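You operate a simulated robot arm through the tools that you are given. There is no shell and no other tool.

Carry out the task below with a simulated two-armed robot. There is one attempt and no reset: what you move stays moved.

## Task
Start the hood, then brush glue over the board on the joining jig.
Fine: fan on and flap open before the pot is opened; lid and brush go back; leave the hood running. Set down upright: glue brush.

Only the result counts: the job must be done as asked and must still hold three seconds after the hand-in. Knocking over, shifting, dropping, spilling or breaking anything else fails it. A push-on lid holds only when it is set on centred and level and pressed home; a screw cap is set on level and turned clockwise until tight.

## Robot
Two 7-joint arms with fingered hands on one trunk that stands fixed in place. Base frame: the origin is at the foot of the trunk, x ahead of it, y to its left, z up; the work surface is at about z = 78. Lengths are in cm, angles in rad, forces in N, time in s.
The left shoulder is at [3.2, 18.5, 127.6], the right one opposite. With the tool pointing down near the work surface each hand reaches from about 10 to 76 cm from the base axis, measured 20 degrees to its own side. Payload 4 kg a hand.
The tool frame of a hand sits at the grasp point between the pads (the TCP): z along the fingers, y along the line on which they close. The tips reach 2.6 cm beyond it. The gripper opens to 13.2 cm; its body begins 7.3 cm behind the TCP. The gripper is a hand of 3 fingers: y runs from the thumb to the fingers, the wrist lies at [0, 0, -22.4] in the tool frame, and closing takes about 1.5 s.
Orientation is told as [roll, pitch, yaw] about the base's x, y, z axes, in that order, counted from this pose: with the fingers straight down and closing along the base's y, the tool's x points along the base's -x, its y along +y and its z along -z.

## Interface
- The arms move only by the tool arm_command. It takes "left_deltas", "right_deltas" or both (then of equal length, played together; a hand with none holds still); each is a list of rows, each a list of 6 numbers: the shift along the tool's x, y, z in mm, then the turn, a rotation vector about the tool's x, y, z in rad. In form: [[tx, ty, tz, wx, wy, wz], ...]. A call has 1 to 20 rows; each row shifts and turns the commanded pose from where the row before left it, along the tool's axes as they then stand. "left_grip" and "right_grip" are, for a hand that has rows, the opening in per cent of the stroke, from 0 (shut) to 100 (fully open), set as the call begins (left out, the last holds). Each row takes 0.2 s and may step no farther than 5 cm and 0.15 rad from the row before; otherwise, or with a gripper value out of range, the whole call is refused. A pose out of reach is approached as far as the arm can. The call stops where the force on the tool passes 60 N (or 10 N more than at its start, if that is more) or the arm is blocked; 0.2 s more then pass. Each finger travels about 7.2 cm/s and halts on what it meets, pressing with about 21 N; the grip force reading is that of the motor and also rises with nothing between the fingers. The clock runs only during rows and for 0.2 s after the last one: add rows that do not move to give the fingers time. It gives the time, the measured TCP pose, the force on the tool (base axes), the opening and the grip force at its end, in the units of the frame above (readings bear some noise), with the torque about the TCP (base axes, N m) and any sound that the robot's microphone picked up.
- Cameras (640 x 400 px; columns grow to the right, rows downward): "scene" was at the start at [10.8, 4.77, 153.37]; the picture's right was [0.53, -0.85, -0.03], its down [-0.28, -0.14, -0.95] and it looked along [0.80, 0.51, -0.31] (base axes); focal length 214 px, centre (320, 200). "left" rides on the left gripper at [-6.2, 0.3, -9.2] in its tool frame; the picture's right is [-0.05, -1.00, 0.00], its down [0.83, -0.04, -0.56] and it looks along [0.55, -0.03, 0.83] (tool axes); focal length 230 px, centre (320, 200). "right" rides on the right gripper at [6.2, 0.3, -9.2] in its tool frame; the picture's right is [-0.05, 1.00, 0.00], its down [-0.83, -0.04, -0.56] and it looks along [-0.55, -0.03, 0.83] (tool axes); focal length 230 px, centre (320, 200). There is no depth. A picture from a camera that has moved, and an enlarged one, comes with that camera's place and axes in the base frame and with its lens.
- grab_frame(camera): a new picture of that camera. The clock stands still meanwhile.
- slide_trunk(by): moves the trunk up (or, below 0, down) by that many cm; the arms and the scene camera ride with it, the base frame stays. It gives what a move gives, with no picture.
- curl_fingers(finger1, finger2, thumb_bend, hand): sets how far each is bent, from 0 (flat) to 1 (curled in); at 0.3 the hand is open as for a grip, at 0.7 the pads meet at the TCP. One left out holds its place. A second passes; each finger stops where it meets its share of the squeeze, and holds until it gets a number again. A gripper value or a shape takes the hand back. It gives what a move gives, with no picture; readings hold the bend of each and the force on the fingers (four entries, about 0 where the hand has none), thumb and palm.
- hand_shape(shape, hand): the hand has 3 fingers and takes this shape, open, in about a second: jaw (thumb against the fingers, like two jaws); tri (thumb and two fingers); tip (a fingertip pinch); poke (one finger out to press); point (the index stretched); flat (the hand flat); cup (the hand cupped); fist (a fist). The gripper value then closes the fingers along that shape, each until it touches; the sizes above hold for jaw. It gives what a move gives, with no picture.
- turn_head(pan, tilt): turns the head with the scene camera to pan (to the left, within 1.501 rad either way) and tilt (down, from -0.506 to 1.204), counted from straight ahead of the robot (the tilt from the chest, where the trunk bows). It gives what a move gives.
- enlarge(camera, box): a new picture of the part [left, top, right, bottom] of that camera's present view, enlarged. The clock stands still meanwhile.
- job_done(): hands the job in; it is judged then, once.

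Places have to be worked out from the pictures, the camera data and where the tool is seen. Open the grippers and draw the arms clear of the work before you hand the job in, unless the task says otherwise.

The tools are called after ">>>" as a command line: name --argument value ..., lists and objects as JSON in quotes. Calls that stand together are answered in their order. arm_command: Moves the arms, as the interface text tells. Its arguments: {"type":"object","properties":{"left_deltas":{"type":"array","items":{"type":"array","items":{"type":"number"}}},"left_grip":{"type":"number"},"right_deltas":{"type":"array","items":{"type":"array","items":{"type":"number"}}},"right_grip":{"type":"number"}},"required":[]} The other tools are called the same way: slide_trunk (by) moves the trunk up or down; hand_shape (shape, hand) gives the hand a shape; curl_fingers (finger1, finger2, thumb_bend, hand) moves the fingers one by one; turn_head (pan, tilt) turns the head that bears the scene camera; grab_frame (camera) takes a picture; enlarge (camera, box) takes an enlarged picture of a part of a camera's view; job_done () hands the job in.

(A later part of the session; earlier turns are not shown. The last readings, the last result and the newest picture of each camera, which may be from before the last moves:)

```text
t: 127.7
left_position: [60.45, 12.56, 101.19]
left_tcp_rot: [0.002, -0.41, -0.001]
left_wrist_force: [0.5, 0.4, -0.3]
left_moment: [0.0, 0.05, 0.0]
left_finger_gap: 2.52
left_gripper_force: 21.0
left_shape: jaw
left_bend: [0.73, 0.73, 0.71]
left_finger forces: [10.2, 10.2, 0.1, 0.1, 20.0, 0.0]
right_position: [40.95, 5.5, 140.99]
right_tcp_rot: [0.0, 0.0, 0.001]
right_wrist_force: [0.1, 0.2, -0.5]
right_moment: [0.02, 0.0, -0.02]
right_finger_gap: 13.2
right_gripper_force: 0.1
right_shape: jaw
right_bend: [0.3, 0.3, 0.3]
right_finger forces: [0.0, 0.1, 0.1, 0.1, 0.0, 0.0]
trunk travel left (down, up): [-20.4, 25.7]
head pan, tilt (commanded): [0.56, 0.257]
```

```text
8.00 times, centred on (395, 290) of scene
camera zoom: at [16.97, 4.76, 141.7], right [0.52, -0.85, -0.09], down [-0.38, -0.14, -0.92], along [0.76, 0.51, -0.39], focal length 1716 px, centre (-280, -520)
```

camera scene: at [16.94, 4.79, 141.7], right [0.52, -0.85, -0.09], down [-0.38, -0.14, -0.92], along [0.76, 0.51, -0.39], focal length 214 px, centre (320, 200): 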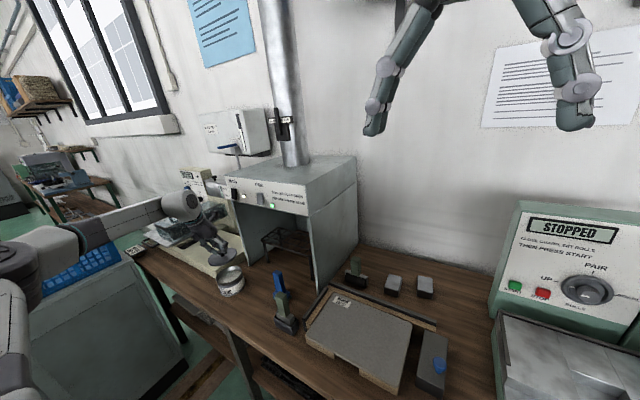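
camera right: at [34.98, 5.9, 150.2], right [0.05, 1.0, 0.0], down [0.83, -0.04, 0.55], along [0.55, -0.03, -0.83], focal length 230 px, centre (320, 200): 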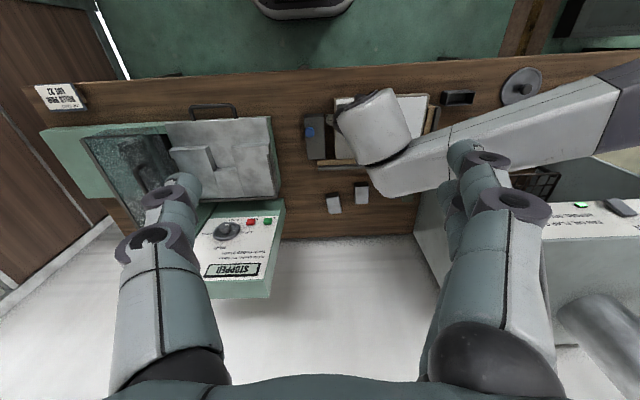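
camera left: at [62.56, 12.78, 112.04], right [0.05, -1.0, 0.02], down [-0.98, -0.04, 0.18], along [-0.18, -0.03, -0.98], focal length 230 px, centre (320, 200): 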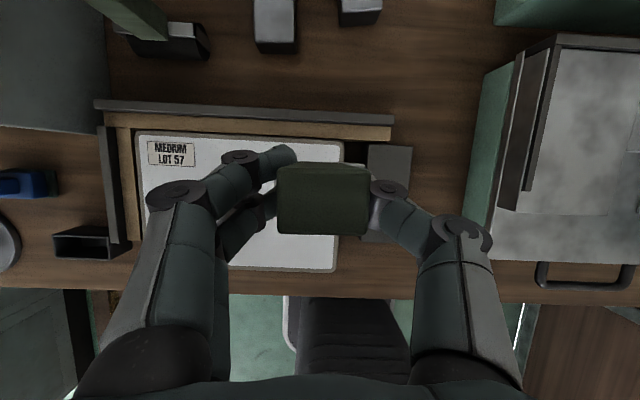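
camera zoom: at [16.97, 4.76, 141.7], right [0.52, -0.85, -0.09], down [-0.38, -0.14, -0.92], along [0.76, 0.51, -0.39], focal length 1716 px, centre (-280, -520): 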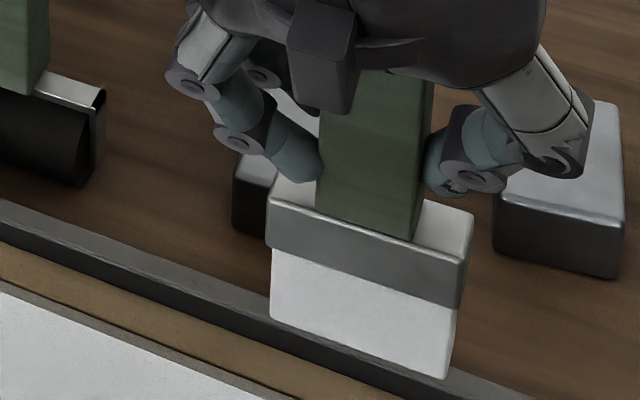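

Lean in the grip is about 0.40 rad off the tool axis, so at the present 0.41 tilt the brush is close to upright, with a slight (about 0.05) sideways lean. I carry it high back over to its trough and look.

>>> arm_command --left_deltas '[[13.3, 39.3, -7.1, 0, 0, 0], [13.3, 39.3, -7.1, 0, 0, 0], [13.3, 39.3, -7.1, 0, 0, 0], [13.3, 39.3, -7.1, 0, 0, 0], [13.3, 39.3, -7.1, 0, 0, 0], [13.3, 39.3, -7.1, 0, 0, 0], [13.3, 39.3, -7.1, 0, 0, 0], [13.3, 39.3, -7.1, 0, 0, 0], [0, 0, 0, 0, 0, 0]]'

>>> enlarge --camera "scene" --box '[240, 220, 330, 340]'

>>> grab_frame --camera "left"

```text
t: 129.7
left_position: [48.35, 44.04, 102.15]
left_tcp_rot: [0.001, -0.407, -0.001]
left_wrist_force: [-0.4, -0.5, -0.9]
left_moment: [0.02, 0.0, 0.01]
left_finger_gap: 2.5
left_gripper_force: 21.6
left_shape: jaw
left_bend: [0.73, 0.73, 0.71]
left_finger forces: [10.0, 9.4, 0.0, 0.1, 19.3, 0.0]
right_position: [41.09, 5.63, 141.1]
right_tcp_rot: [0.0, -0.002, 0.002]
right_wrist_force: [-0.8, 0.7, 0.7]
right_moment: [0.02, 0.04, -0.03]
right_finger_gap: 13.17
right_gripper_force: 0.1
right_shape: jaw
right_bend: [0.3, 0.3, 0.3]
right_finger forces: [0.1, 0.0, 0.1, 0.0, 0.0, 0.0]
trunk travel left (down, up): [-20.4, 25.7]
head pan, tilt (commanded): [0.56, 0.257]
```

```text
3.33 times, centred on (285, 280) of scene
camera zoom: at [17.0, 4.73, 141.7], right [0.52, -0.85, -0.09], down [-0.38, -0.13, -0.92], along [0.76, 0.51, -0.39], focal length 715 px, centre (437, -67)
```

zoom: 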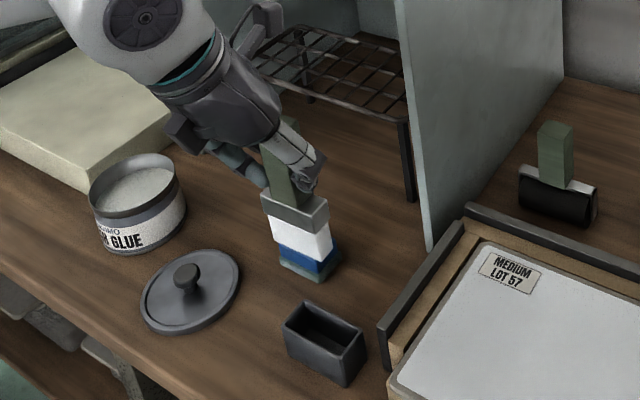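

```text
taken
camera left: at [50.43, 44.26, 113.0], right [0.05, -1.0, 0.02], down [-0.98, -0.04, 0.18], along [-0.18, -0.03, -0.98], focal length 230 px, centre (320, 200)
```

left: 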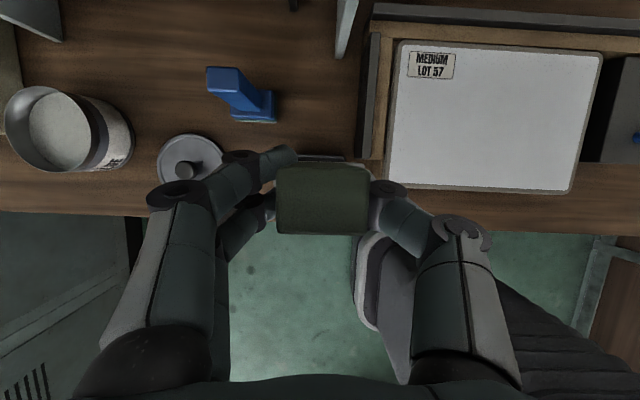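

I enlarge the brush over the trough to judge its uprightness and position.

>>> enlarge --camera "scene" --box '[255, 255, 305, 335]'

>>> enlarge --camera "left" --box '[260, 130, 380, 250]'

```text
5.00 times, centred on (280, 295) of scene
camera zoom: at [17.0, 4.73, 141.7], right [0.52, -0.85, -0.09], down [-0.38, -0.13, -0.92], along [0.76, 0.51, -0.39], focal length 1072 px, centre (520, -275)
```

zoom: 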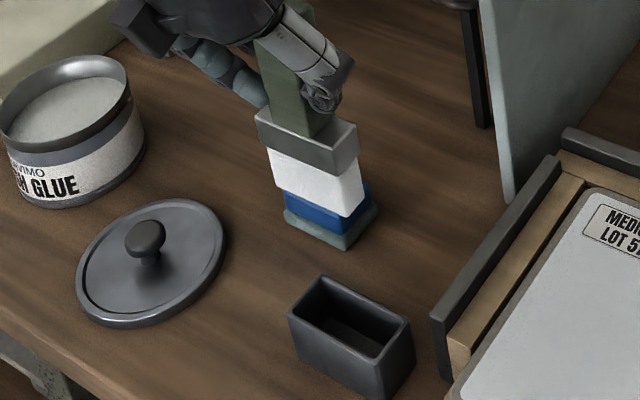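

```text
3.33 times, centred on (320, 190) of left
camera zoom: at [50.43, 44.26, 113.0], right [0.05, -1.0, 0.02], down [-0.98, -0.04, 0.18], along [-0.18, -0.03, -0.98], focal length 767 px, centre (320, 233)
```

zoom: 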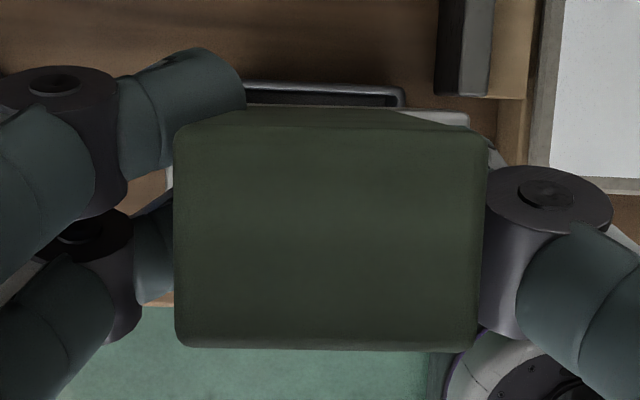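

The brush looks close to upright. I shift slightly to the right and lower it to about 2 cm above the trough for a precise alignment view.

>>> arm_command --left_deltas '[[16.3, -2.5, 33.8, 0, 0, 0], [16.3, -2.5, 33.8, 0, 0, 0], [0, 0, 0, 0, 0, 0]]'

>>> enlarge --camera "scene" --box '[265, 275, 315, 335]'

>>> enlarge --camera "left" --box '[260, 110, 380, 230]'

```text
t: 130.5
left_position: [48.08, 43.44, 94.79]
left_tcp_rot: [0.002, -0.411, -0.001]
left_wrist_force: [0.2, 1.0, 0.1]
left_moment: [0.0, 0.01, 0.0]
left_finger_gap: 2.5
left_gripper_force: 21.0
left_shape: jaw
left_bend: [0.73, 0.73, 0.71]
left_finger forces: [10.0, 9.3, 0.0, 0.0, 19.3, 0.0]
right_position: [41.01, 5.62, 141.03]
right_tcp_rot: [0.0, -0.001, -0.001]
right_wrist_force: [-1.5, -0.8, -0.7]
right_moment: [-0.01, 0.02, 0.03]
right_finger_gap: 13.19
right_gripper_force: 0.1
right_shape: jaw
right_bend: [0.3, 0.3, 0.3]
right_finger forces: [0.1, 0.1, 0.1, 0.1, 0.0, 0.0]
trunk travel left (down, up): [-20.4, 25.7]
head pan, tilt (commanded): [0.56, 0.257]
```

```text
6.67 times, centred on (290, 305) of scene
camera zoom: at [16.86, 4.75, 141.72], right [0.52, -0.85, -0.09], down [-0.38, -0.13, -0.92], along [0.76, 0.51, -0.39], focal length 1430 px, centre (520, -500)
```

zoom: 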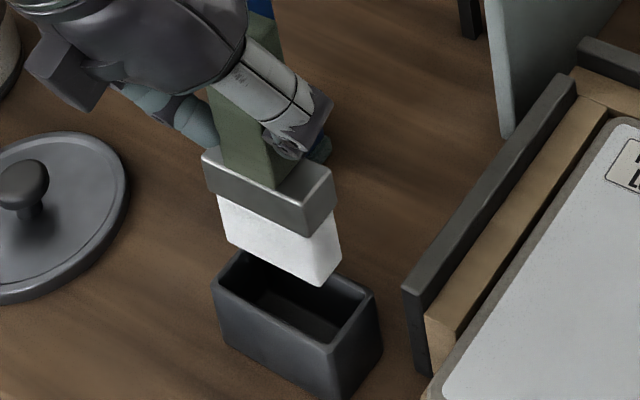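

```text
3.33 times, centred on (320, 170) of left
camera zoom: at [50.05, 43.77, 105.64], right [0.05, -1.0, 0.02], down [-0.98, -0.04, 0.18], along [-0.18, -0.03, -0.98], focal length 767 px, centre (320, 300)
```

zoom: 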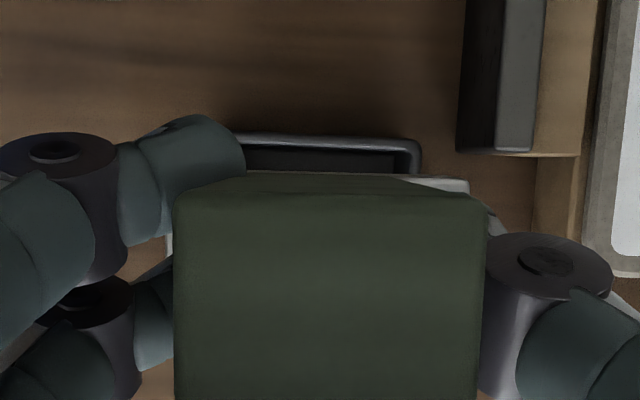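

Cross-checking both cameras, the trough rim is nearer z 81.2 and its centre (48.85, 43.85); the brush sits about 0.45 cm too far right. I shift left by 0.45, forward 0.15, and lower to just above the rim.

>>> arm_command --left_deltas '[[-1.4, 4.5, 0.6, 0, 0, 0], [5, 0, 11.5, 0, 0, 0], [5, 0, 11.5, 0, 0, 0], [0, 0, 0, 0, 0, 0]]'

>>> enlarge --camera "scene" --box '[265, 280, 310, 335]'

>>> enlarge --camera "left" --box '[260, 110, 380, 230]'

```text
t: 131.5
left_position: [48.19, 43.89, 92.24]
left_tcp_rot: [0.002, -0.407, -0.001]
left_wrist_force: [0.8, -0.7, -0.6]
left_moment: [0.02, 0.0, -0.01]
left_finger_gap: 2.49
left_gripper_force: 21.5
left_shape: jaw
left_bend: [0.73, 0.73, 0.71]
left_finger forces: [10.0, 9.4, 0.0, 0.1, 19.1, 0.0]
right_position: [40.91, 5.74, 140.91]
right_tcp_rot: [0.0, 0.0, 0.001]
right_wrist_force: [0.0, 0.6, 0.5]
right_moment: [0.01, 0.01, -0.02]
right_finger_gap: 13.19
right_gripper_force: 0.1
right_shape: jaw
right_bend: [0.3, 0.3, 0.3]
right_finger forces: [0.0, 0.1, 0.0, 0.0, 0.0, 0.1]
trunk travel left (down, up): [-20.4, 25.7]
head pan, tilt (commanded): [0.56, 0.257]
```

```text
7.27 times, centred on (288, 308) of scene
camera zoom: at [16.91, 4.76, 141.71], right [0.52, -0.85, -0.09], down [-0.38, -0.14, -0.92], along [0.76, 0.51, -0.39], focal length 1560 px, centre (556, -582)
```

zoom: 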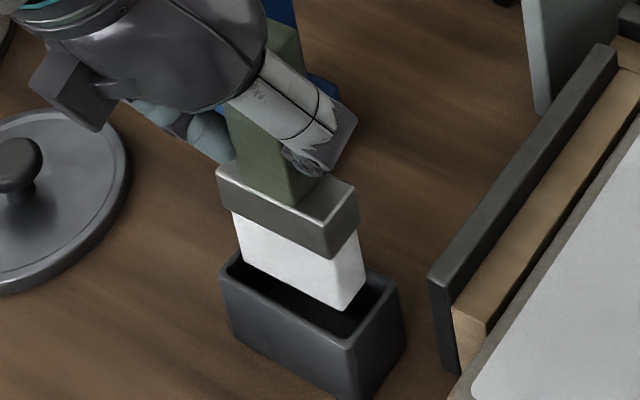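

```text
3.33 times, centred on (320, 170) of left
camera zoom: at [50.3, 44.18, 103.08], right [0.05, -1.0, 0.02], down [-0.98, -0.04, 0.18], along [-0.18, -0.03, -0.98], focal length 767 px, centre (320, 300)
```

zoom: 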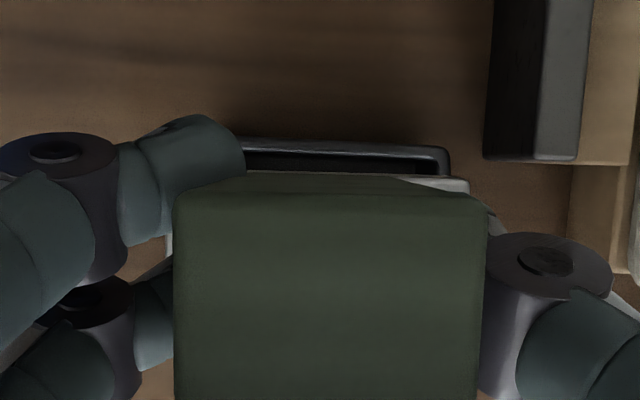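

I zoom in tightly to compare the brush's edges with the trough's edges for yaw or roll errors.

>>> enlarge --camera "scene" --box '[270, 288, 304, 326]'

>>> enlarge --camera "right" --box '[420, 60, 500, 140]'

```text
10.53 times, centred on (287, 307) of scene
camera zoom: at [16.91, 4.76, 141.71], right [0.52, -0.85, -0.09], down [-0.38, -0.14, -0.92], along [0.76, 0.51, -0.39], focal length 2258 px, centre (667, -926)
```

zoom: 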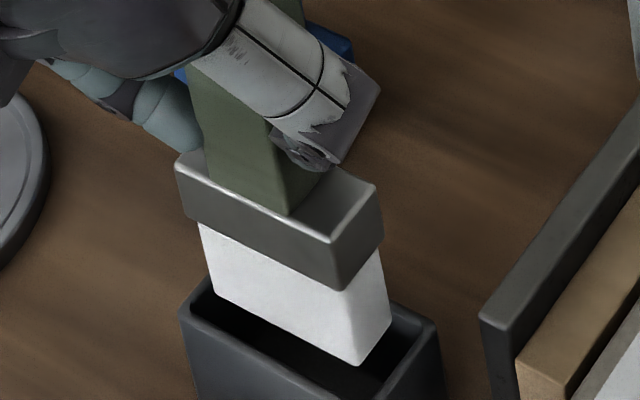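

```text
5.00 times, centred on (460, 100) of right
camera zoom: at [34.84, 5.87, 150.25], right [0.05, 1.0, 0.0], down [0.83, -0.04, 0.56], along [0.55, -0.03, -0.83], focal length 1150 px, centre (-380, 700)
```

zoom: 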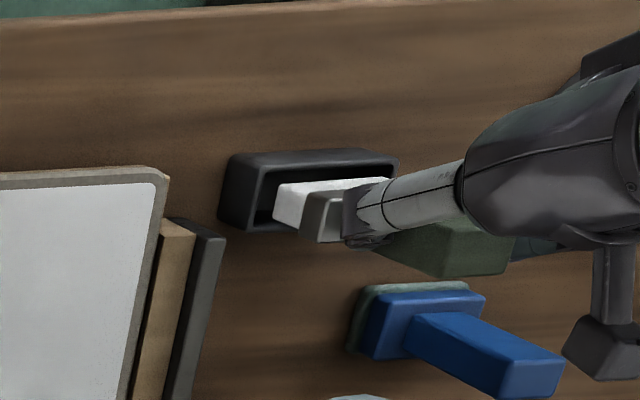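

The bristle block sits centred within the trough opening with its edges parallel. I lower it in 0.5–1 cm steps, watching the force.

>>> arm_command --left_deltas '[[2, 0, 4.6, 0, 0, 0], [2, 0, 4.6, 0, 0, 0], [2, 0, 4.6, 0, 0, 0], [2, 0, 4.6, 0, 0, 0], [0, 0, 0, 0, 0, 0]]'

>>> enlarge --camera "scene" --box '[270, 288, 304, 326]'

>>> enlarge --camera "right" --box '[420, 60, 500, 140]'

```text
t: 132.7
left_position: [48.23, 43.89, 90.29]
left_tcp_rot: [0.002, -0.41, 0.001]
left_wrist_force: [0.9, 0.0, -1.1]
left_moment: [0.0, 0.0, 0.0]
left_finger_gap: 2.5
left_gripper_force: 21.4
left_shape: jaw
left_bend: [0.73, 0.73, 0.71]
left_finger forces: [10.0, 9.5, 0.1, 0.0, 19.2, 0.0]
right_position: [41.02, 5.56, 141.03]
right_tcp_rot: [-0.001, -0.001, -0.002]
right_wrist_force: [0.3, -0.7, 0.2]
right_moment: [0.0, 0.01, 0.03]
right_finger_gap: 13.2
right_gripper_force: 0.0
right_shape: jaw
right_bend: [0.3, 0.3, 0.3]
right_finger forces: [0.0, 0.0, 0.1, 0.1, 0.0, 0.0]
trunk travel left (down, up): [-20.4, 25.7]
head pan, tilt (commanded): [0.56, 0.257]
```

```text
10.53 times, centred on (287, 307) of scene
camera zoom: at [16.92, 4.77, 141.71], right [0.52, -0.85, -0.09], down [-0.38, -0.14, -0.92], along [0.76, 0.51, -0.39], focal length 2258 px, centre (667, -926)
```

zoom: 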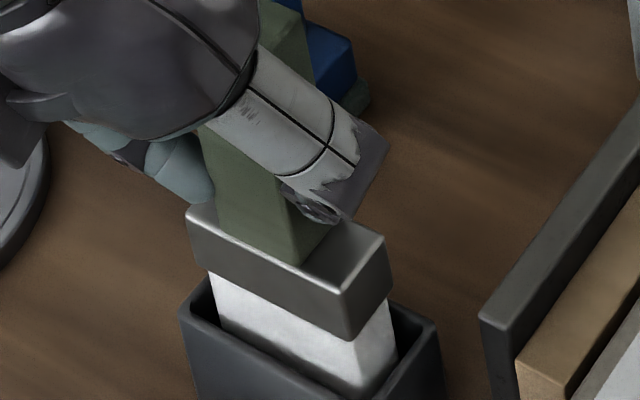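

```text
5.00 times, centred on (460, 100) of right
camera zoom: at [34.86, 5.87, 150.24], right [0.05, 1.0, 0.0], down [0.83, -0.04, 0.56], along [0.55, -0.03, -0.83], focal length 1150 px, centre (-380, 700)
```

zoom: 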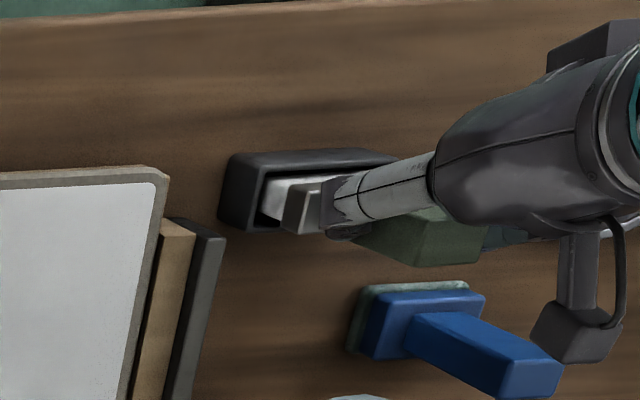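

The bristles are inside the trough without contact. I continue down in small steps.

>>> arm_command --left_deltas '[[2, 0, 4.6, 0, 0, 0], [1.6, 0, 3.7, 0, 0, 0], [1.2, 0, 2.75, 0, 0, 0], [0.8, 0, 1.83, 0, 0, 0], [0, 0, 0, 0, 0, 0]]'

>>> enlarge --camera "scene" --box '[270, 288, 304, 326]'

```text
t: 133.9
left_position: [48.14, 43.92, 88.89]
left_tcp_rot: [0.0, -0.41, 0.0]
left_wrist_force: [0.6, -0.6, -1.4]
left_moment: [0.04, -0.01, 0.0]
left_finger_gap: 2.49
left_gripper_force: 21.1
left_shape: jaw
left_bend: [0.73, 0.73, 0.71]
left_finger forces: [10.0, 9.4, 0.0, 0.0, 19.2, 0.1]
right_position: [40.93, 5.59, 141.1]
right_tcp_rot: [-0.001, -0.001, 0.0]
right_wrist_force: [-0.1, -0.9, 0.3]
right_moment: [-0.01, -0.03, 0.0]
right_finger_gap: 13.18
right_gripper_force: 0.1
right_shape: jaw
right_bend: [0.3, 0.3, 0.3]
right_finger forces: [0.0, 0.0, 0.0, 0.0, 0.0, 0.0]
trunk travel left (down, up): [-20.4, 25.7]
head pan, tilt (commanded): [0.56, 0.257]
```

```text
10.53 times, centred on (287, 307) of scene
camera zoom: at [16.93, 4.78, 141.71], right [0.52, -0.85, -0.09], down [-0.38, -0.14, -0.92], along [0.76, 0.51, -0.39], focal length 2258 px, centre (667, -926)
```

zoom: 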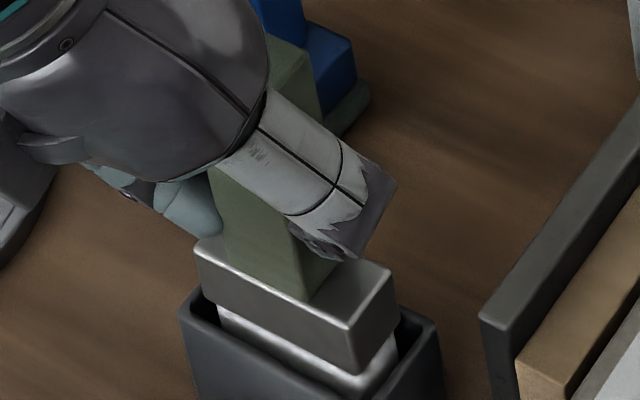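

The ferrule is about to enter the trough mouth. I go on in 2 mm steps to the seat.

>>> arm_command --left_deltas '[[0.8, 0, 1.83, 0, 0, 0], [0.8, 0, 1.83, 0, 0, 0], [0.4, 0, 0.92, 0, 0, 0], [0, 0, 0, 0, 0, 0]]'

>>> enlarge --camera "scene" --box '[270, 288, 304, 326]'

```text
t: 134.9
left_position: [48.24, 44.04, 88.39]
left_tcp_rot: [0.0, -0.411, -0.001]
left_wrist_force: [0.0, -0.1, -0.4]
left_moment: [-0.02, 0.01, 0.02]
left_finger_gap: 2.48
left_gripper_force: 20.8
left_shape: jaw
left_bend: [0.73, 0.73, 0.71]
left_finger forces: [10.0, 9.4, 0.0, 0.1, 19.3, 0.0]
right_position: [41.14, 5.62, 141.04]
right_tcp_rot: [-0.001, 0.0, 0.0]
right_wrist_force: [0.2, -0.2, -0.9]
right_moment: [-0.02, -0.03, -0.01]
right_finger_gap: 13.19
right_gripper_force: 0.0
right_shape: jaw
right_bend: [0.3, 0.3, 0.3]
right_finger forces: [0.0, 0.1, 0.0, 0.1, 0.0, 0.1]
trunk travel left (down, up): [-20.4, 25.7]
head pan, tilt (commanded): [0.56, 0.257]
```

```text
10.53 times, centred on (287, 307) of scene
camera zoom: at [16.93, 4.78, 141.71], right [0.52, -0.85, -0.09], down [-0.38, -0.14, -0.92], along [0.76, 0.51, -0.39], focal length 2258 px, centre (667, -926)
```

zoom: 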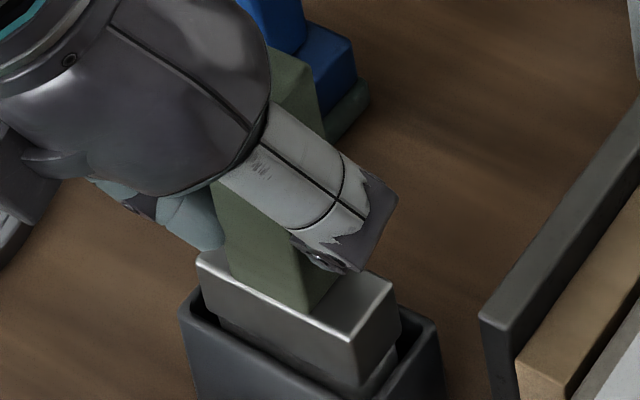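

No contact yet; two more small steps.

>>> arm_command --left_deltas '[[0.8, 0, 1.83, 0, 0, 0], [0.4, 0, 0.92, 0, 0, 0], [0, 0, 0, 0, 0, 0]]'

```text
t: 135.7
left_position: [48.25, 43.94, 88.04]
left_tcp_rot: [0.003, -0.409, 0.001]
left_wrist_force: [-0.5, 0.4, 2.4]
left_moment: [-0.02, -0.01, -0.01]
left_finger_gap: 2.52
left_gripper_force: 20.5
left_shape: jaw
left_bend: [0.73, 0.73, 0.71]
left_finger forces: [10.0, 9.8, 0.1, 0.1, 19.6, 0.0]
right_position: [41.05, 5.55, 141.09]
right_tcp_rot: [-0.001, 0.001, 0.0]
right_wrist_force: [0.2, 0.1, 0.4]
right_moment: [0.01, 0.01, 0.03]
right_finger_gap: 13.17
right_gripper_force: 0.1
right_shape: jaw
right_bend: [0.3, 0.3, 0.3]
right_finger forces: [0.1, 0.0, 0.0, 0.0, 0.0, 0.0]
trunk travel left (down, up): [-20.4, 25.7]
head pan, tilt (commanded): [0.56, 0.257]
```

Contact at z 88.04, the expected seat. I press 1 mm more, view it, then release.

>>> arm_command --left_deltas '[[0.4, 0, 0.92, 0, 0, 0], [0, 0, 0, 0, 0, 0]]'

>>> enlarge --camera "scene" --box '[262, 275, 312, 335]'

>>> enlarge --camera "right" --box '[420, 60, 500, 140]'

```text
t: 136.3
left_position: [48.37, 43.94, 88.05]
left_tcp_rot: [0.001, -0.412, 0.001]
left_wrist_force: [0.7, 1.0, 7.3]
left_moment: [0.03, -0.05, 0.03]
left_finger_gap: 2.49
left_gripper_force: 20.6
left_shape: jaw
left_bend: [0.73, 0.73, 0.71]
left_finger forces: [10.3, 10.5, 0.0, 0.0, 19.8, 0.0]
right_position: [40.97, 5.61, 141.11]
right_tcp_rot: [0.0, 0.0, 0.001]
right_wrist_force: [0.8, -0.6, 0.0]
right_moment: [0.01, 0.02, 0.0]
right_finger_gap: 13.2
right_gripper_force: 0.0
right_shape: jaw
right_bend: [0.3, 0.3, 0.3]
right_finger forces: [0.1, 0.0, 0.1, 0.0, 0.0, 0.0]
trunk travel left (down, up): [-20.4, 25.7]
head pan, tilt (commanded): [0.56, 0.257]
```

```text
6.67 times, centred on (287, 305) of scene
camera zoom: at [16.87, 4.73, 141.73], right [0.52, -0.85, -0.09], down [-0.38, -0.13, -0.92], along [0.76, 0.51, -0.39], focal length 1430 px, centre (540, -500)
```

zoom: 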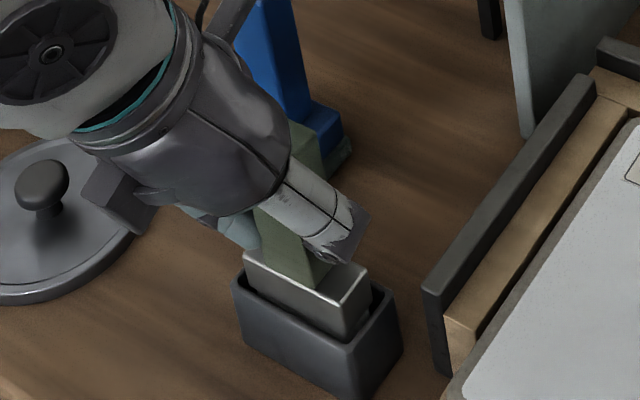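

```text
5.00 times, centred on (460, 100) of right
camera zoom: at [34.8, 5.83, 150.27], right [0.05, 1.0, 0.0], down [0.83, -0.04, 0.56], along [0.55, -0.03, -0.83], focal length 1150 px, centre (-380, 700)
```

zoom: 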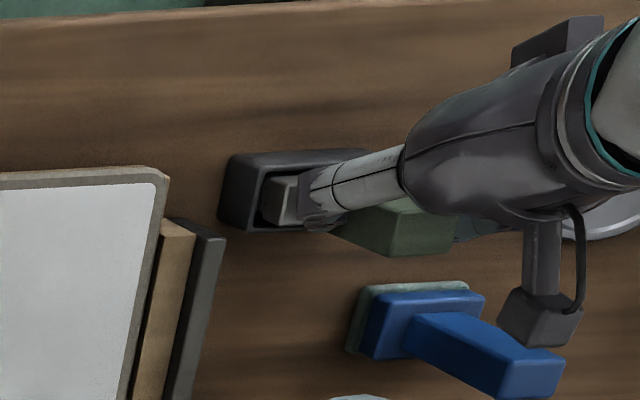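

Seated with 7 N. I open the fingers and withdraw straight up, slowly at first.

>>> arm_command --left_deltas '[[-0.4, 0, -0.92, 0, 0, 0], [0, 0, 0, 0, 0, 0], [0, 0, 0, 0, 0, 0], [0, 0, 0, 0, 0, 0], [0, 0, 0, 0, 0, 0]]' --left_grip 50

>>> enlarge --camera "scene" --box '[262, 265, 312, 335]'

>>> enlarge --camera "left" --box '[220, 100, 420, 260]'

```text
t: 137.5
left_position: [48.18, 43.9, 88.12]
left_tcp_rot: [0.0, -0.41, 0.0]
left_wrist_force: [-0.2, 0.7, 0.8]
left_moment: [-0.04, 0.01, 0.0]
left_finger_gap: 6.55
left_gripper_force: 0.0
left_shape: jaw
left_bend: [0.73, 0.73, 0.7]
left_finger forces: [0.1, 0.0, 0.0, 0.1, 0.0, 0.0]
right_position: [40.98, 5.63, 140.95]
right_tcp_rot: [0.0, 0.0, -0.001]
right_wrist_force: [0.7, 0.6, 0.2]
right_moment: [-0.01, 0.0, 0.01]
right_finger_gap: 13.17
right_gripper_force: 0.1
right_shape: jaw
right_bend: [0.3, 0.3, 0.3]
right_finger forces: [0.1, 0.0, 0.1, 0.1, 0.0, 0.0]
trunk travel left (down, up): [-20.4, 25.7]
head pan, tilt (commanded): [0.56, 0.257]
```

```text
5.71 times, centred on (287, 300) of scene
camera zoom: at [16.92, 4.77, 141.71], right [0.52, -0.85, -0.09], down [-0.38, -0.14, -0.92], along [0.76, 0.51, -0.39], focal length 1226 px, centre (509, -371)
```

zoom: 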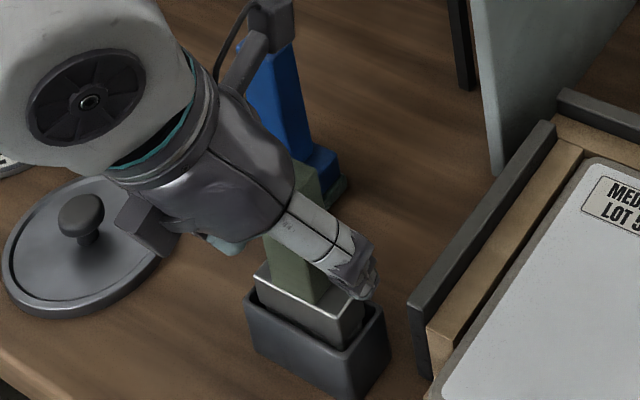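

```text
2.50 times, centred on (320, 180) of left
camera zoom: at [50.26, 44.2, 98.89], right [0.05, -1.0, 0.02], down [-0.98, -0.04, 0.18], along [-0.18, -0.03, -0.98], focal length 575 px, centre (320, 250)
```

zoom: 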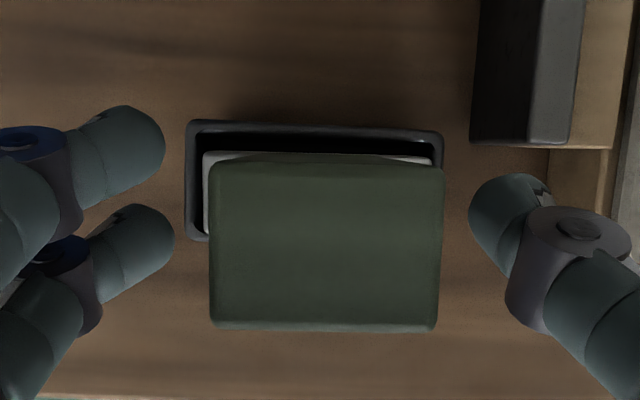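

The brush stands in its trough, free of the fingers. I withdraw straight up.

>>> arm_command --left_deltas '[[-4, 0, -9.2, 0, 0, 0], [-8, 0, -18.3, 0, 0, 0], [-12, 0, -27.5, 0, 0, 0], [-12, 0, -27.5, 0, 0, 0], [-12, 0, -27.5, 0, 0, 0], [0, 0, 0, 0, 0, 0]]'

>>> enlarge --camera "scene" --box '[250, 240, 330, 340]'

>>> enlarge --camera "left" --box '[220, 80, 420, 240]'

>>> enlarge --camera "right" --box '[420, 60, 500, 140]'

```text
t: 138.9
left_position: [48.24, 43.93, 100.1]
left_tcp_rot: [-0.003, -0.407, -0.001]
left_wrist_force: [0.8, -0.1, -0.7]
left_moment: [0.02, -0.03, 0.0]
left_finger_gap: 6.52
left_gripper_force: 0.0
left_shape: jaw
left_bend: [0.73, 0.73, 0.7]
left_finger forces: [0.1, 0.0, 0.0, 0.0, 0.0, 0.1]
right_position: [41.09, 5.67, 141.11]
right_tcp_rot: [0.001, -0.002, 0.0]
right_wrist_force: [0.3, 0.4, 0.2]
right_moment: [-0.01, 0.03, 0.04]
right_finger_gap: 13.17
right_gripper_force: 0.0
right_shape: jaw
right_bend: [0.3, 0.3, 0.3]
right_finger forces: [0.1, 0.0, 0.1, 0.0, 0.0, 0.0]
trunk travel left (down, up): [-20.4, 25.7]
head pan, tilt (commanded): [0.56, 0.257]
```

```text
4.00 times, centred on (290, 290) of scene
camera zoom: at [16.96, 4.8, 141.7], right [0.52, -0.85, -0.09], down [-0.38, -0.14, -0.92], along [0.76, 0.51, -0.39], focal length 858 px, centre (440, -160)
```

zoom: 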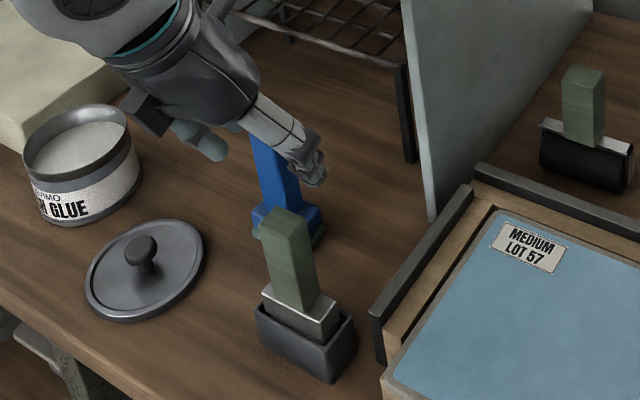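

```text
2.50 times, centred on (320, 160) of left
camera zoom: at [50.26, 44.2, 110.84], right [0.05, -1.0, 0.02], down [-0.98, -0.04, 0.18], along [-0.18, -0.03, -0.98], focal length 575 px, centre (320, 300)
```

zoom: 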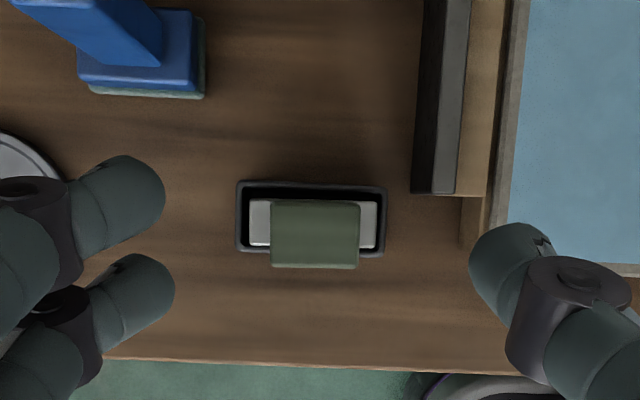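

```text
5.00 times, centred on (460, 100) of right
camera zoom: at [34.9, 5.9, 150.23], right [0.05, 1.0, 0.0], down [0.83, -0.04, 0.55], along [0.55, -0.03, -0.83], focal length 1150 px, centre (-380, 700)
```

zoom: 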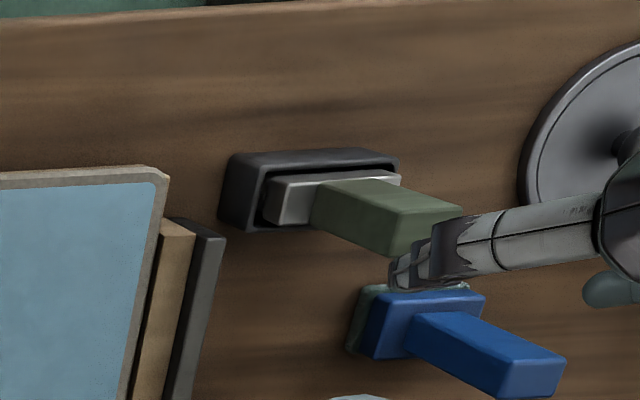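

The brush stands upright back in its trough, and the film on the board has turned bluish. Now the lid: I restore the earlier hand attitude (tilt 0.316, yaw 0.189) and move above the lid.

>>> arm_command --left_deltas '[[0, 0, 0, 0, 0.092, 0], [0, 0, 0, -0.0294, 0, -0.0898], [0, 0, 0, -0.0294, 0, -0.0898], [-2.9, 44.5, 11.7, 0, 0, 0], [-2.9, 44.5, 11.7, 0, 0, 0], [-2.9, 44.5, 11.7, 0, 0, 0], [-2.9, 44.5, 11.7, 0, 0, 0], [0, 0, 0, 0, 0, 0]]' --left_grip 42

>>> grab_frame --camera "left"

>>> enlarge --camera "scene" --box '[180, 220, 320, 340]'

```text
t: 140.7
left_position: [47.38, 61.93, 96.14]
left_tcp_rot: [0.001, -0.318, 0.188]
left_wrist_force: [0.0, -0.8, 0.9]
left_moment: [-0.01, -0.02, -0.02]
left_finger_gap: 5.6
left_gripper_force: 0.1
left_shape: jaw
left_bend: [0.73, 0.73, 0.7]
left_finger forces: [0.0, 0.0, 0.0, 0.0, 0.0, 0.0]
right_position: [41.0, 5.53, 141.05]
right_tcp_rot: [-0.001, 0.0, -0.001]
right_wrist_force: [0.4, -0.2, -0.6]
right_moment: [0.01, 0.02, 0.0]
right_finger_gap: 13.2
right_gripper_force: 0.1
right_shape: jaw
right_bend: [0.3, 0.3, 0.3]
right_finger forces: [0.1, 0.1, 0.0, 0.0, 0.0, 0.1]
trunk travel left (down, up): [-20.4, 25.7]
head pan, tilt (commanded): [0.56, 0.257]
```

```text
taken
camera left: at [50.34, 62.66, 106.74], right [0.24, -0.97, 0.02], down [-0.94, -0.22, 0.27], along [-0.26, -0.08, -0.96], focal length 230 px, centre (320, 200)
```

left: 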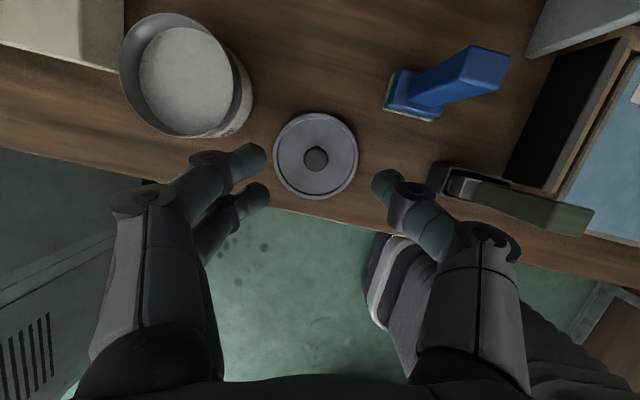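

```text
3.33 times, centred on (250, 280) of scene
camera zoom: at [16.93, 4.69, 141.71], right [0.52, -0.85, -0.09], down [-0.38, -0.13, -0.92], along [0.76, 0.51, -0.39], focal length 715 px, centre (553, -67)
```

zoom: 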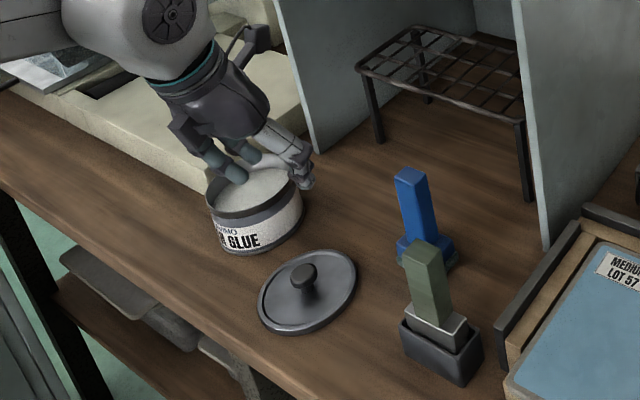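

The lid lies where I left it. I descend to the release height (z 83.5), in two parts.

>>> arm_command --left_deltas '[[9.8, 0, 30, 0, 0, 0], [9.8, -0.3, 30, 0, 0, 0], [9.8, 0, 30, 0, 0, 0], [0, 0, 0, 0, 0, 0]]'

>>> enlarge --camera "left" --box '[200, 100, 440, 280]'

```text
t: 141.7
left_position: [47.38, 61.74, 86.46]
left_tcp_rot: [0.0, -0.316, 0.19]
left_wrist_force: [0.0, 0.2, 0.7]
left_moment: [0.0, 0.03, -0.03]
left_finger_gap: 5.58
left_gripper_force: 0.0
left_shape: jaw
left_bend: [0.73, 0.73, 0.7]
left_finger forces: [0.0, 0.0, 0.0, 0.0, 0.1, 0.1]
right_position: [40.94, 5.54, 141.14]
right_tcp_rot: [0.0, 0.001, -0.001]
right_wrist_force: [-0.6, 0.1, 0.2]
right_moment: [-0.03, -0.01, 0.01]
right_finger_gap: 13.21
right_gripper_force: 0.2
right_shape: jaw
right_bend: [0.3, 0.3, 0.3]
right_finger forces: [0.0, 0.0, 0.0, 0.0, 0.0, 0.0]
trunk travel left (down, up): [-20.4, 25.7]
head pan, tilt (commanded): [0.56, 0.257]
```

```text
2.22 times, centred on (320, 190) of left
camera zoom: at [50.31, 62.7, 97.09], right [0.24, -0.97, 0.02], down [-0.94, -0.22, 0.27], along [-0.26, -0.08, -0.96], focal length 511 px, centre (320, 222)
```

zoom: 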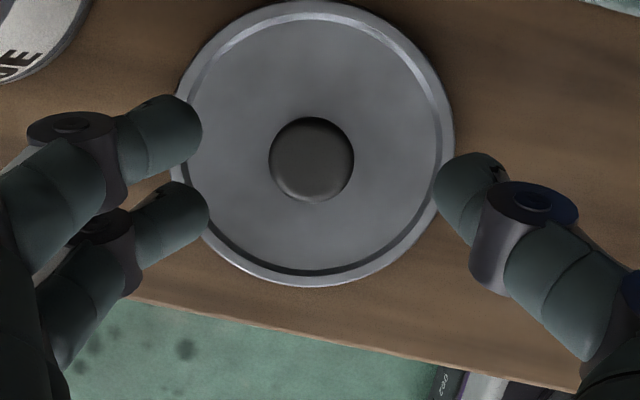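

Centred. I descend the remaining 3 cm and close on the knob.

>>> arm_command --left_deltas '[[4.6, 1, 14, 0, 0, 0], [4.6, 0, 14, 0, 0, 0], [0, 0, 0, 0, 0, 0]]'

>>> enlarge --camera "left" --box '[200, 100, 440, 280]'

>>> arm_command --left_deltas '[[0, 0, 0, 0, 0, 0], [0, 0, 0, 0, 0, 0], [0, 0, 0, 0, 0, 0], [0, 0, 0, 0, 0, 0], [0, 0, 0, 0, 0, 0], [0, 0, 0, 0, 0, 0], [0, 0, 0, 0, 0, 0]]' --left_grip 0

>>> enlarge --camera "left" --box '[200, 100, 440, 280]'

>>> enlarge --camera "scene" --box '[205, 255, 285, 325]'

```text
t: 142.5
left_position: [47.36, 61.92, 83.56]
left_tcp_rot: [0.0, -0.316, 0.189]
left_wrist_force: [0.7, 0.5, -0.2]
left_moment: [0.0, -0.02, 0.01]
left_finger_gap: 5.6
left_gripper_force: 0.1
left_shape: jaw
left_bend: [0.73, 0.73, 0.7]
left_finger forces: [0.0, 0.0, 0.1, 0.0, 0.0, 0.0]
right_position: [40.97, 5.61, 141.14]
right_tcp_rot: [-0.002, 0.0, -0.001]
right_wrist_force: [-0.3, 0.3, 0.6]
right_moment: [0.01, 0.0, -0.02]
right_finger_gap: 13.2
right_gripper_force: 0.1
right_shape: jaw
right_bend: [0.3, 0.3, 0.3]
right_finger forces: [0.0, 0.0, 0.0, 0.0, 0.0, 0.0]
trunk travel left (down, up): [-20.4, 25.7]
head pan, tilt (commanded): [0.56, 0.257]
```

```text
2.22 times, centred on (320, 190) of left
camera zoom: at [50.28, 62.8, 94.15], right [0.24, -0.97, 0.02], down [-0.94, -0.22, 0.27], along [-0.26, -0.08, -0.96], focal length 511 px, centre (320, 222)
```

zoom: 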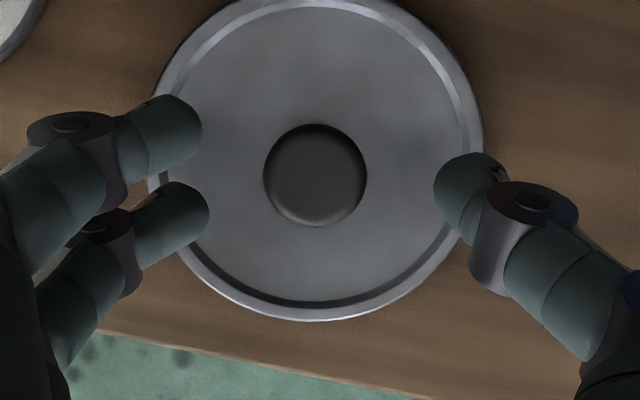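

```text
t: 144.1
left_position: [47.33, 61.87, 83.63]
left_tcp_rot: [0.001, -0.318, 0.189]
left_wrist_force: [1.1, -0.6, 1.8]
left_moment: [0.03, 0.02, 0.02]
left_finger_gap: 0.19
left_gripper_force: 21.1
left_shape: jaw
left_bend: [0.64, 0.71, 0.7]
left_finger forces: [0.0, 10.8, 0.0, 0.0, 15.8, 0.0]
right_position: [41.07, 5.52, 141.12]
right_tcp_rot: [0.001, 0.0, 0.0]
right_wrist_force: [-0.2, -0.3, -0.7]
right_moment: [0.0, 0.03, -0.01]
right_finger_gap: 13.2
right_gripper_force: 0.0
right_shape: jaw
right_bend: [0.3, 0.3, 0.3]
right_finger forces: [0.1, 0.0, 0.1, 0.0, 0.0, 0.0]
trunk travel left (down, up): [-20.4, 25.7]
head pan, tilt (commanded): [0.56, 0.257]
```

```text
2.22 times, centred on (320, 190) of left
camera zoom: at [50.28, 62.78, 94.15], right [0.24, -0.97, 0.02], down [-0.94, -0.22, 0.27], along [-0.26, -0.08, -0.96], focal length 511 px, centre (320, 222)
```

zoom: 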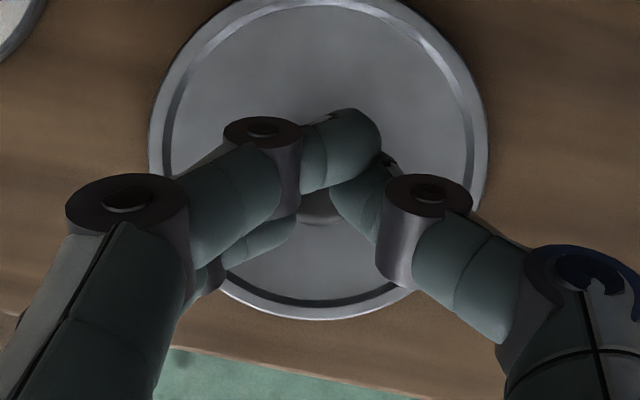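

```text
5.71 times, centred on (245, 290) of scene
camera zoom: at [16.92, 4.75, 141.71], right [0.52, -0.85, -0.09], down [-0.38, -0.13, -0.92], along [0.76, 0.51, -0.39], focal length 1226 px, centre (749, -314)
```

zoom: 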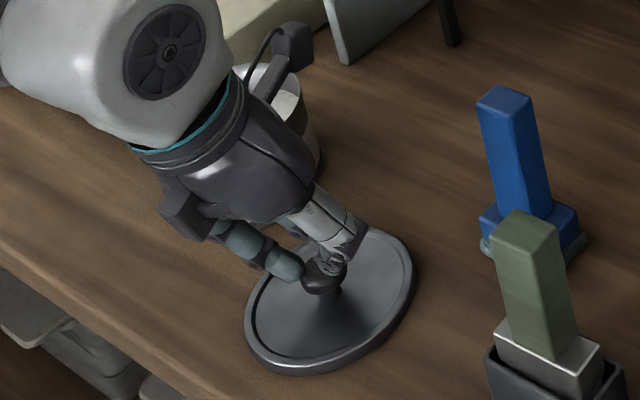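

The grip is poor: finger 1 slid over the knob (0 N) because the hand was about 3 mm higher than in the first grip. I reopen, lower 4 mm, and check centring before closing again.

>>> arm_command --left_deltas '[[0, 0, 0, 0, 0, 0], [0, 0, 0, 0, 0, 0], [0, 0, 0, 0, 0, 0], [0, 0, 0, 0, 0, 0], [0, 0, 0, 0, 0, 0]]' --left_grip 42

>>> enlarge --camera "left" --box '[200, 100, 440, 280]'

>>> enlarge --camera "scene" --box '[205, 255, 285, 325]'

```text
t: 145.3
left_position: [47.43, 61.99, 83.61]
left_tcp_rot: [-0.001, -0.316, 0.19]
left_wrist_force: [0.3, -0.5, 0.0]
left_moment: [-0.05, 0.0, -0.01]
left_finger_gap: 5.51
left_gripper_force: 0.0
left_shape: jaw
left_bend: [0.73, 0.73, 0.7]
left_finger forces: [0.0, 0.0, 0.0, 0.1, 0.0, 0.0]
right_position: [41.03, 5.7, 141.02]
right_tcp_rot: [0.001, 0.0, 0.0]
right_wrist_force: [0.1, 0.3, 0.0]
right_moment: [0.01, -0.05, 0.03]
right_finger_gap: 13.18
right_gripper_force: 0.1
right_shape: jaw
right_bend: [0.3, 0.3, 0.3]
right_finger forces: [0.0, 0.0, 0.0, 0.0, 0.0, 0.1]
trunk travel left (down, up): [-20.4, 25.7]
head pan, tilt (commanded): [0.56, 0.257]
```

```text
2.22 times, centred on (320, 190) of left
camera zoom: at [50.28, 62.8, 94.13], right [0.24, -0.97, 0.02], down [-0.94, -0.22, 0.27], along [-0.26, -0.08, -0.96], focal length 511 px, centre (320, 222)
```

zoom: 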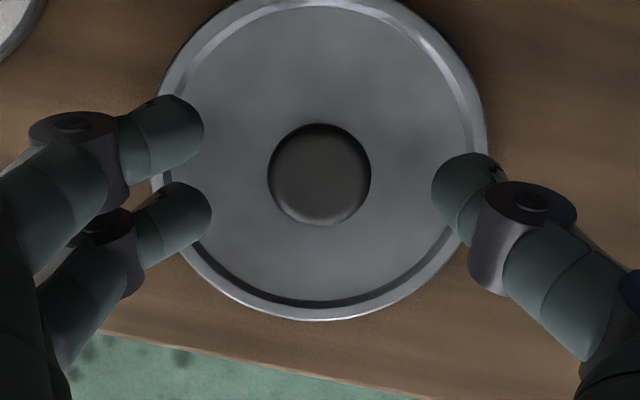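

```text
5.71 times, centred on (245, 290) of scene
camera zoom: at [16.92, 4.77, 141.71], right [0.52, -0.85, -0.09], down [-0.38, -0.14, -0.92], along [0.76, 0.51, -0.39], focal length 1226 px, centre (749, -314)
```

zoom: 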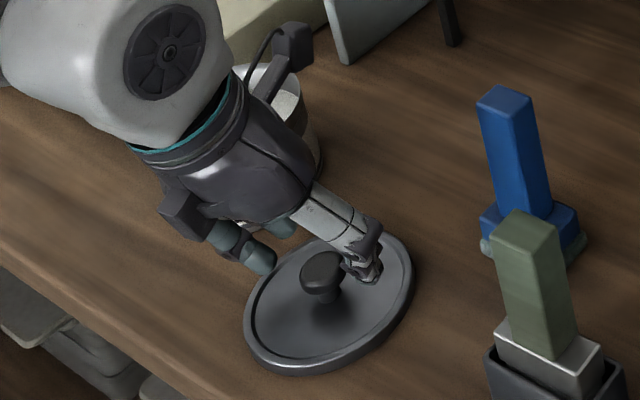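

The knob appears smaller (104 px versus 110 px in the good grip), so the hand is about 0.7 cm too high: the lid settled after release. I lower 0.7 cm in steps, watching finger forces.

>>> arm_command --left_deltas '[[1.1, 0, 3.3, 0, 0, 0], [0.6, 0, 1.9, 0, 0, 0], [0.5, 0, 1.4, 0, 0, 0], [0, 0, 0, 0, 0, 0]]'

>>> enlarge --camera "left" --box '[200, 100, 440, 280]'

```text
t: 146.3
left_position: [47.41, 61.88, 82.86]
left_tcp_rot: [-0.001, -0.318, 0.189]
left_wrist_force: [0.4, -0.3, -0.2]
left_moment: [-0.03, -0.01, 0.01]
left_finger_gap: 5.51
left_gripper_force: 0.0
left_shape: jaw
left_bend: [0.73, 0.73, 0.7]
left_finger forces: [0.1, 0.0, 0.1, 0.0, 0.1, 0.1]
right_position: [40.95, 5.57, 141.05]
right_tcp_rot: [0.0, -0.001, 0.0]
right_wrist_force: [-0.4, -0.2, 0.2]
right_moment: [-0.02, 0.03, 0.01]
right_finger_gap: 13.2
right_gripper_force: 0.0
right_shape: jaw
right_bend: [0.3, 0.3, 0.3]
right_finger forces: [0.0, 0.1, 0.0, 0.0, 0.0, 0.1]
trunk travel left (down, up): [-20.4, 25.7]
head pan, tilt (commanded): [0.56, 0.257]
```

```text
2.22 times, centred on (320, 190) of left
camera zoom: at [50.32, 62.78, 93.39], right [0.24, -0.97, 0.02], down [-0.94, -0.22, 0.27], along [-0.26, -0.08, -0.96], focal length 511 px, centre (320, 222)
```

zoom: 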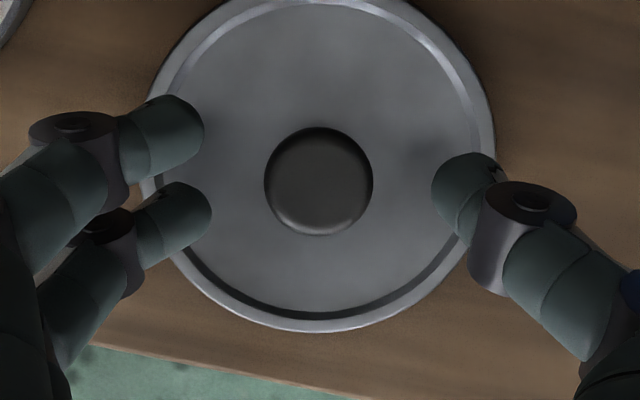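

Now the knob appears at 109 px and no finger touches the lid. I shift 2 mm to match the first grip and close.

>>> arm_command --left_deltas '[[2, 0, -0.5, 0, 0, 0], [0, 0, 0, 0, 0, 0], [0, 0, 0, 0, 0, 0], [0, 0, 0, 0, 0, 0], [0, 0, 0, 0, 0, 0], [0, 0, 0, 0, 0, 0], [0, 0, 0, 0, 0, 0], [0, 0, 0, 0, 0, 0]]' --left_grip 0

>>> enlarge --camera "left" --box '[200, 100, 440, 280]'

>>> enlarge --camera "scene" --box '[205, 255, 285, 325]'

```text
t: 148.1
left_position: [47.19, 61.94, 82.82]
left_tcp_rot: [-0.001, -0.318, 0.191]
left_wrist_force: [1.3, -0.8, 3.3]
left_moment: [0.08, -0.02, -0.02]
left_finger_gap: 1.5
left_gripper_force: 21.2
left_shape: jaw
left_bend: [0.72, 0.72, 0.7]
left_finger forces: [8.1, 8.7, 0.0, 0.0, 18.1, 0.0]
right_position: [40.94, 5.6, 140.99]
right_tcp_rot: [0.0, -0.001, 0.0]
right_wrist_force: [1.1, -0.6, 0.2]
right_moment: [0.01, -0.01, -0.02]
right_finger_gap: 13.18
right_gripper_force: 0.0
right_shape: jaw
right_bend: [0.3, 0.3, 0.3]
right_finger forces: [0.1, 0.0, 0.0, 0.1, 0.0, 0.0]
trunk travel left (down, up): [-20.4, 25.7]
head pan, tilt (commanded): [0.56, 0.257]
```

```text
2.22 times, centred on (320, 190) of left
camera zoom: at [50.11, 62.72, 93.43], right [0.24, -0.97, 0.02], down [-0.94, -0.22, 0.27], along [-0.26, -0.08, -0.96], focal length 511 px, centre (320, 222)
```

zoom: 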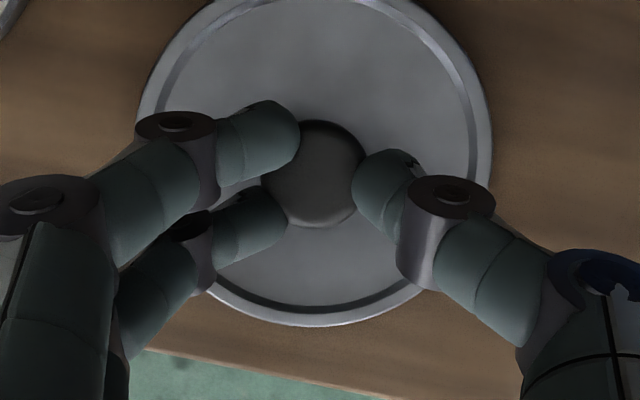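

```text
5.71 times, centred on (245, 290) of scene
camera zoom: at [16.91, 4.74, 141.71], right [0.52, -0.85, -0.09], down [-0.38, -0.13, -0.92], along [0.76, 0.51, -0.39], focal length 1226 px, centre (749, -314)
```

zoom: 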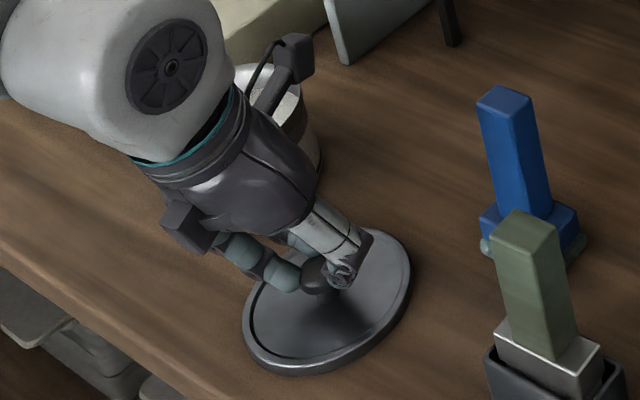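

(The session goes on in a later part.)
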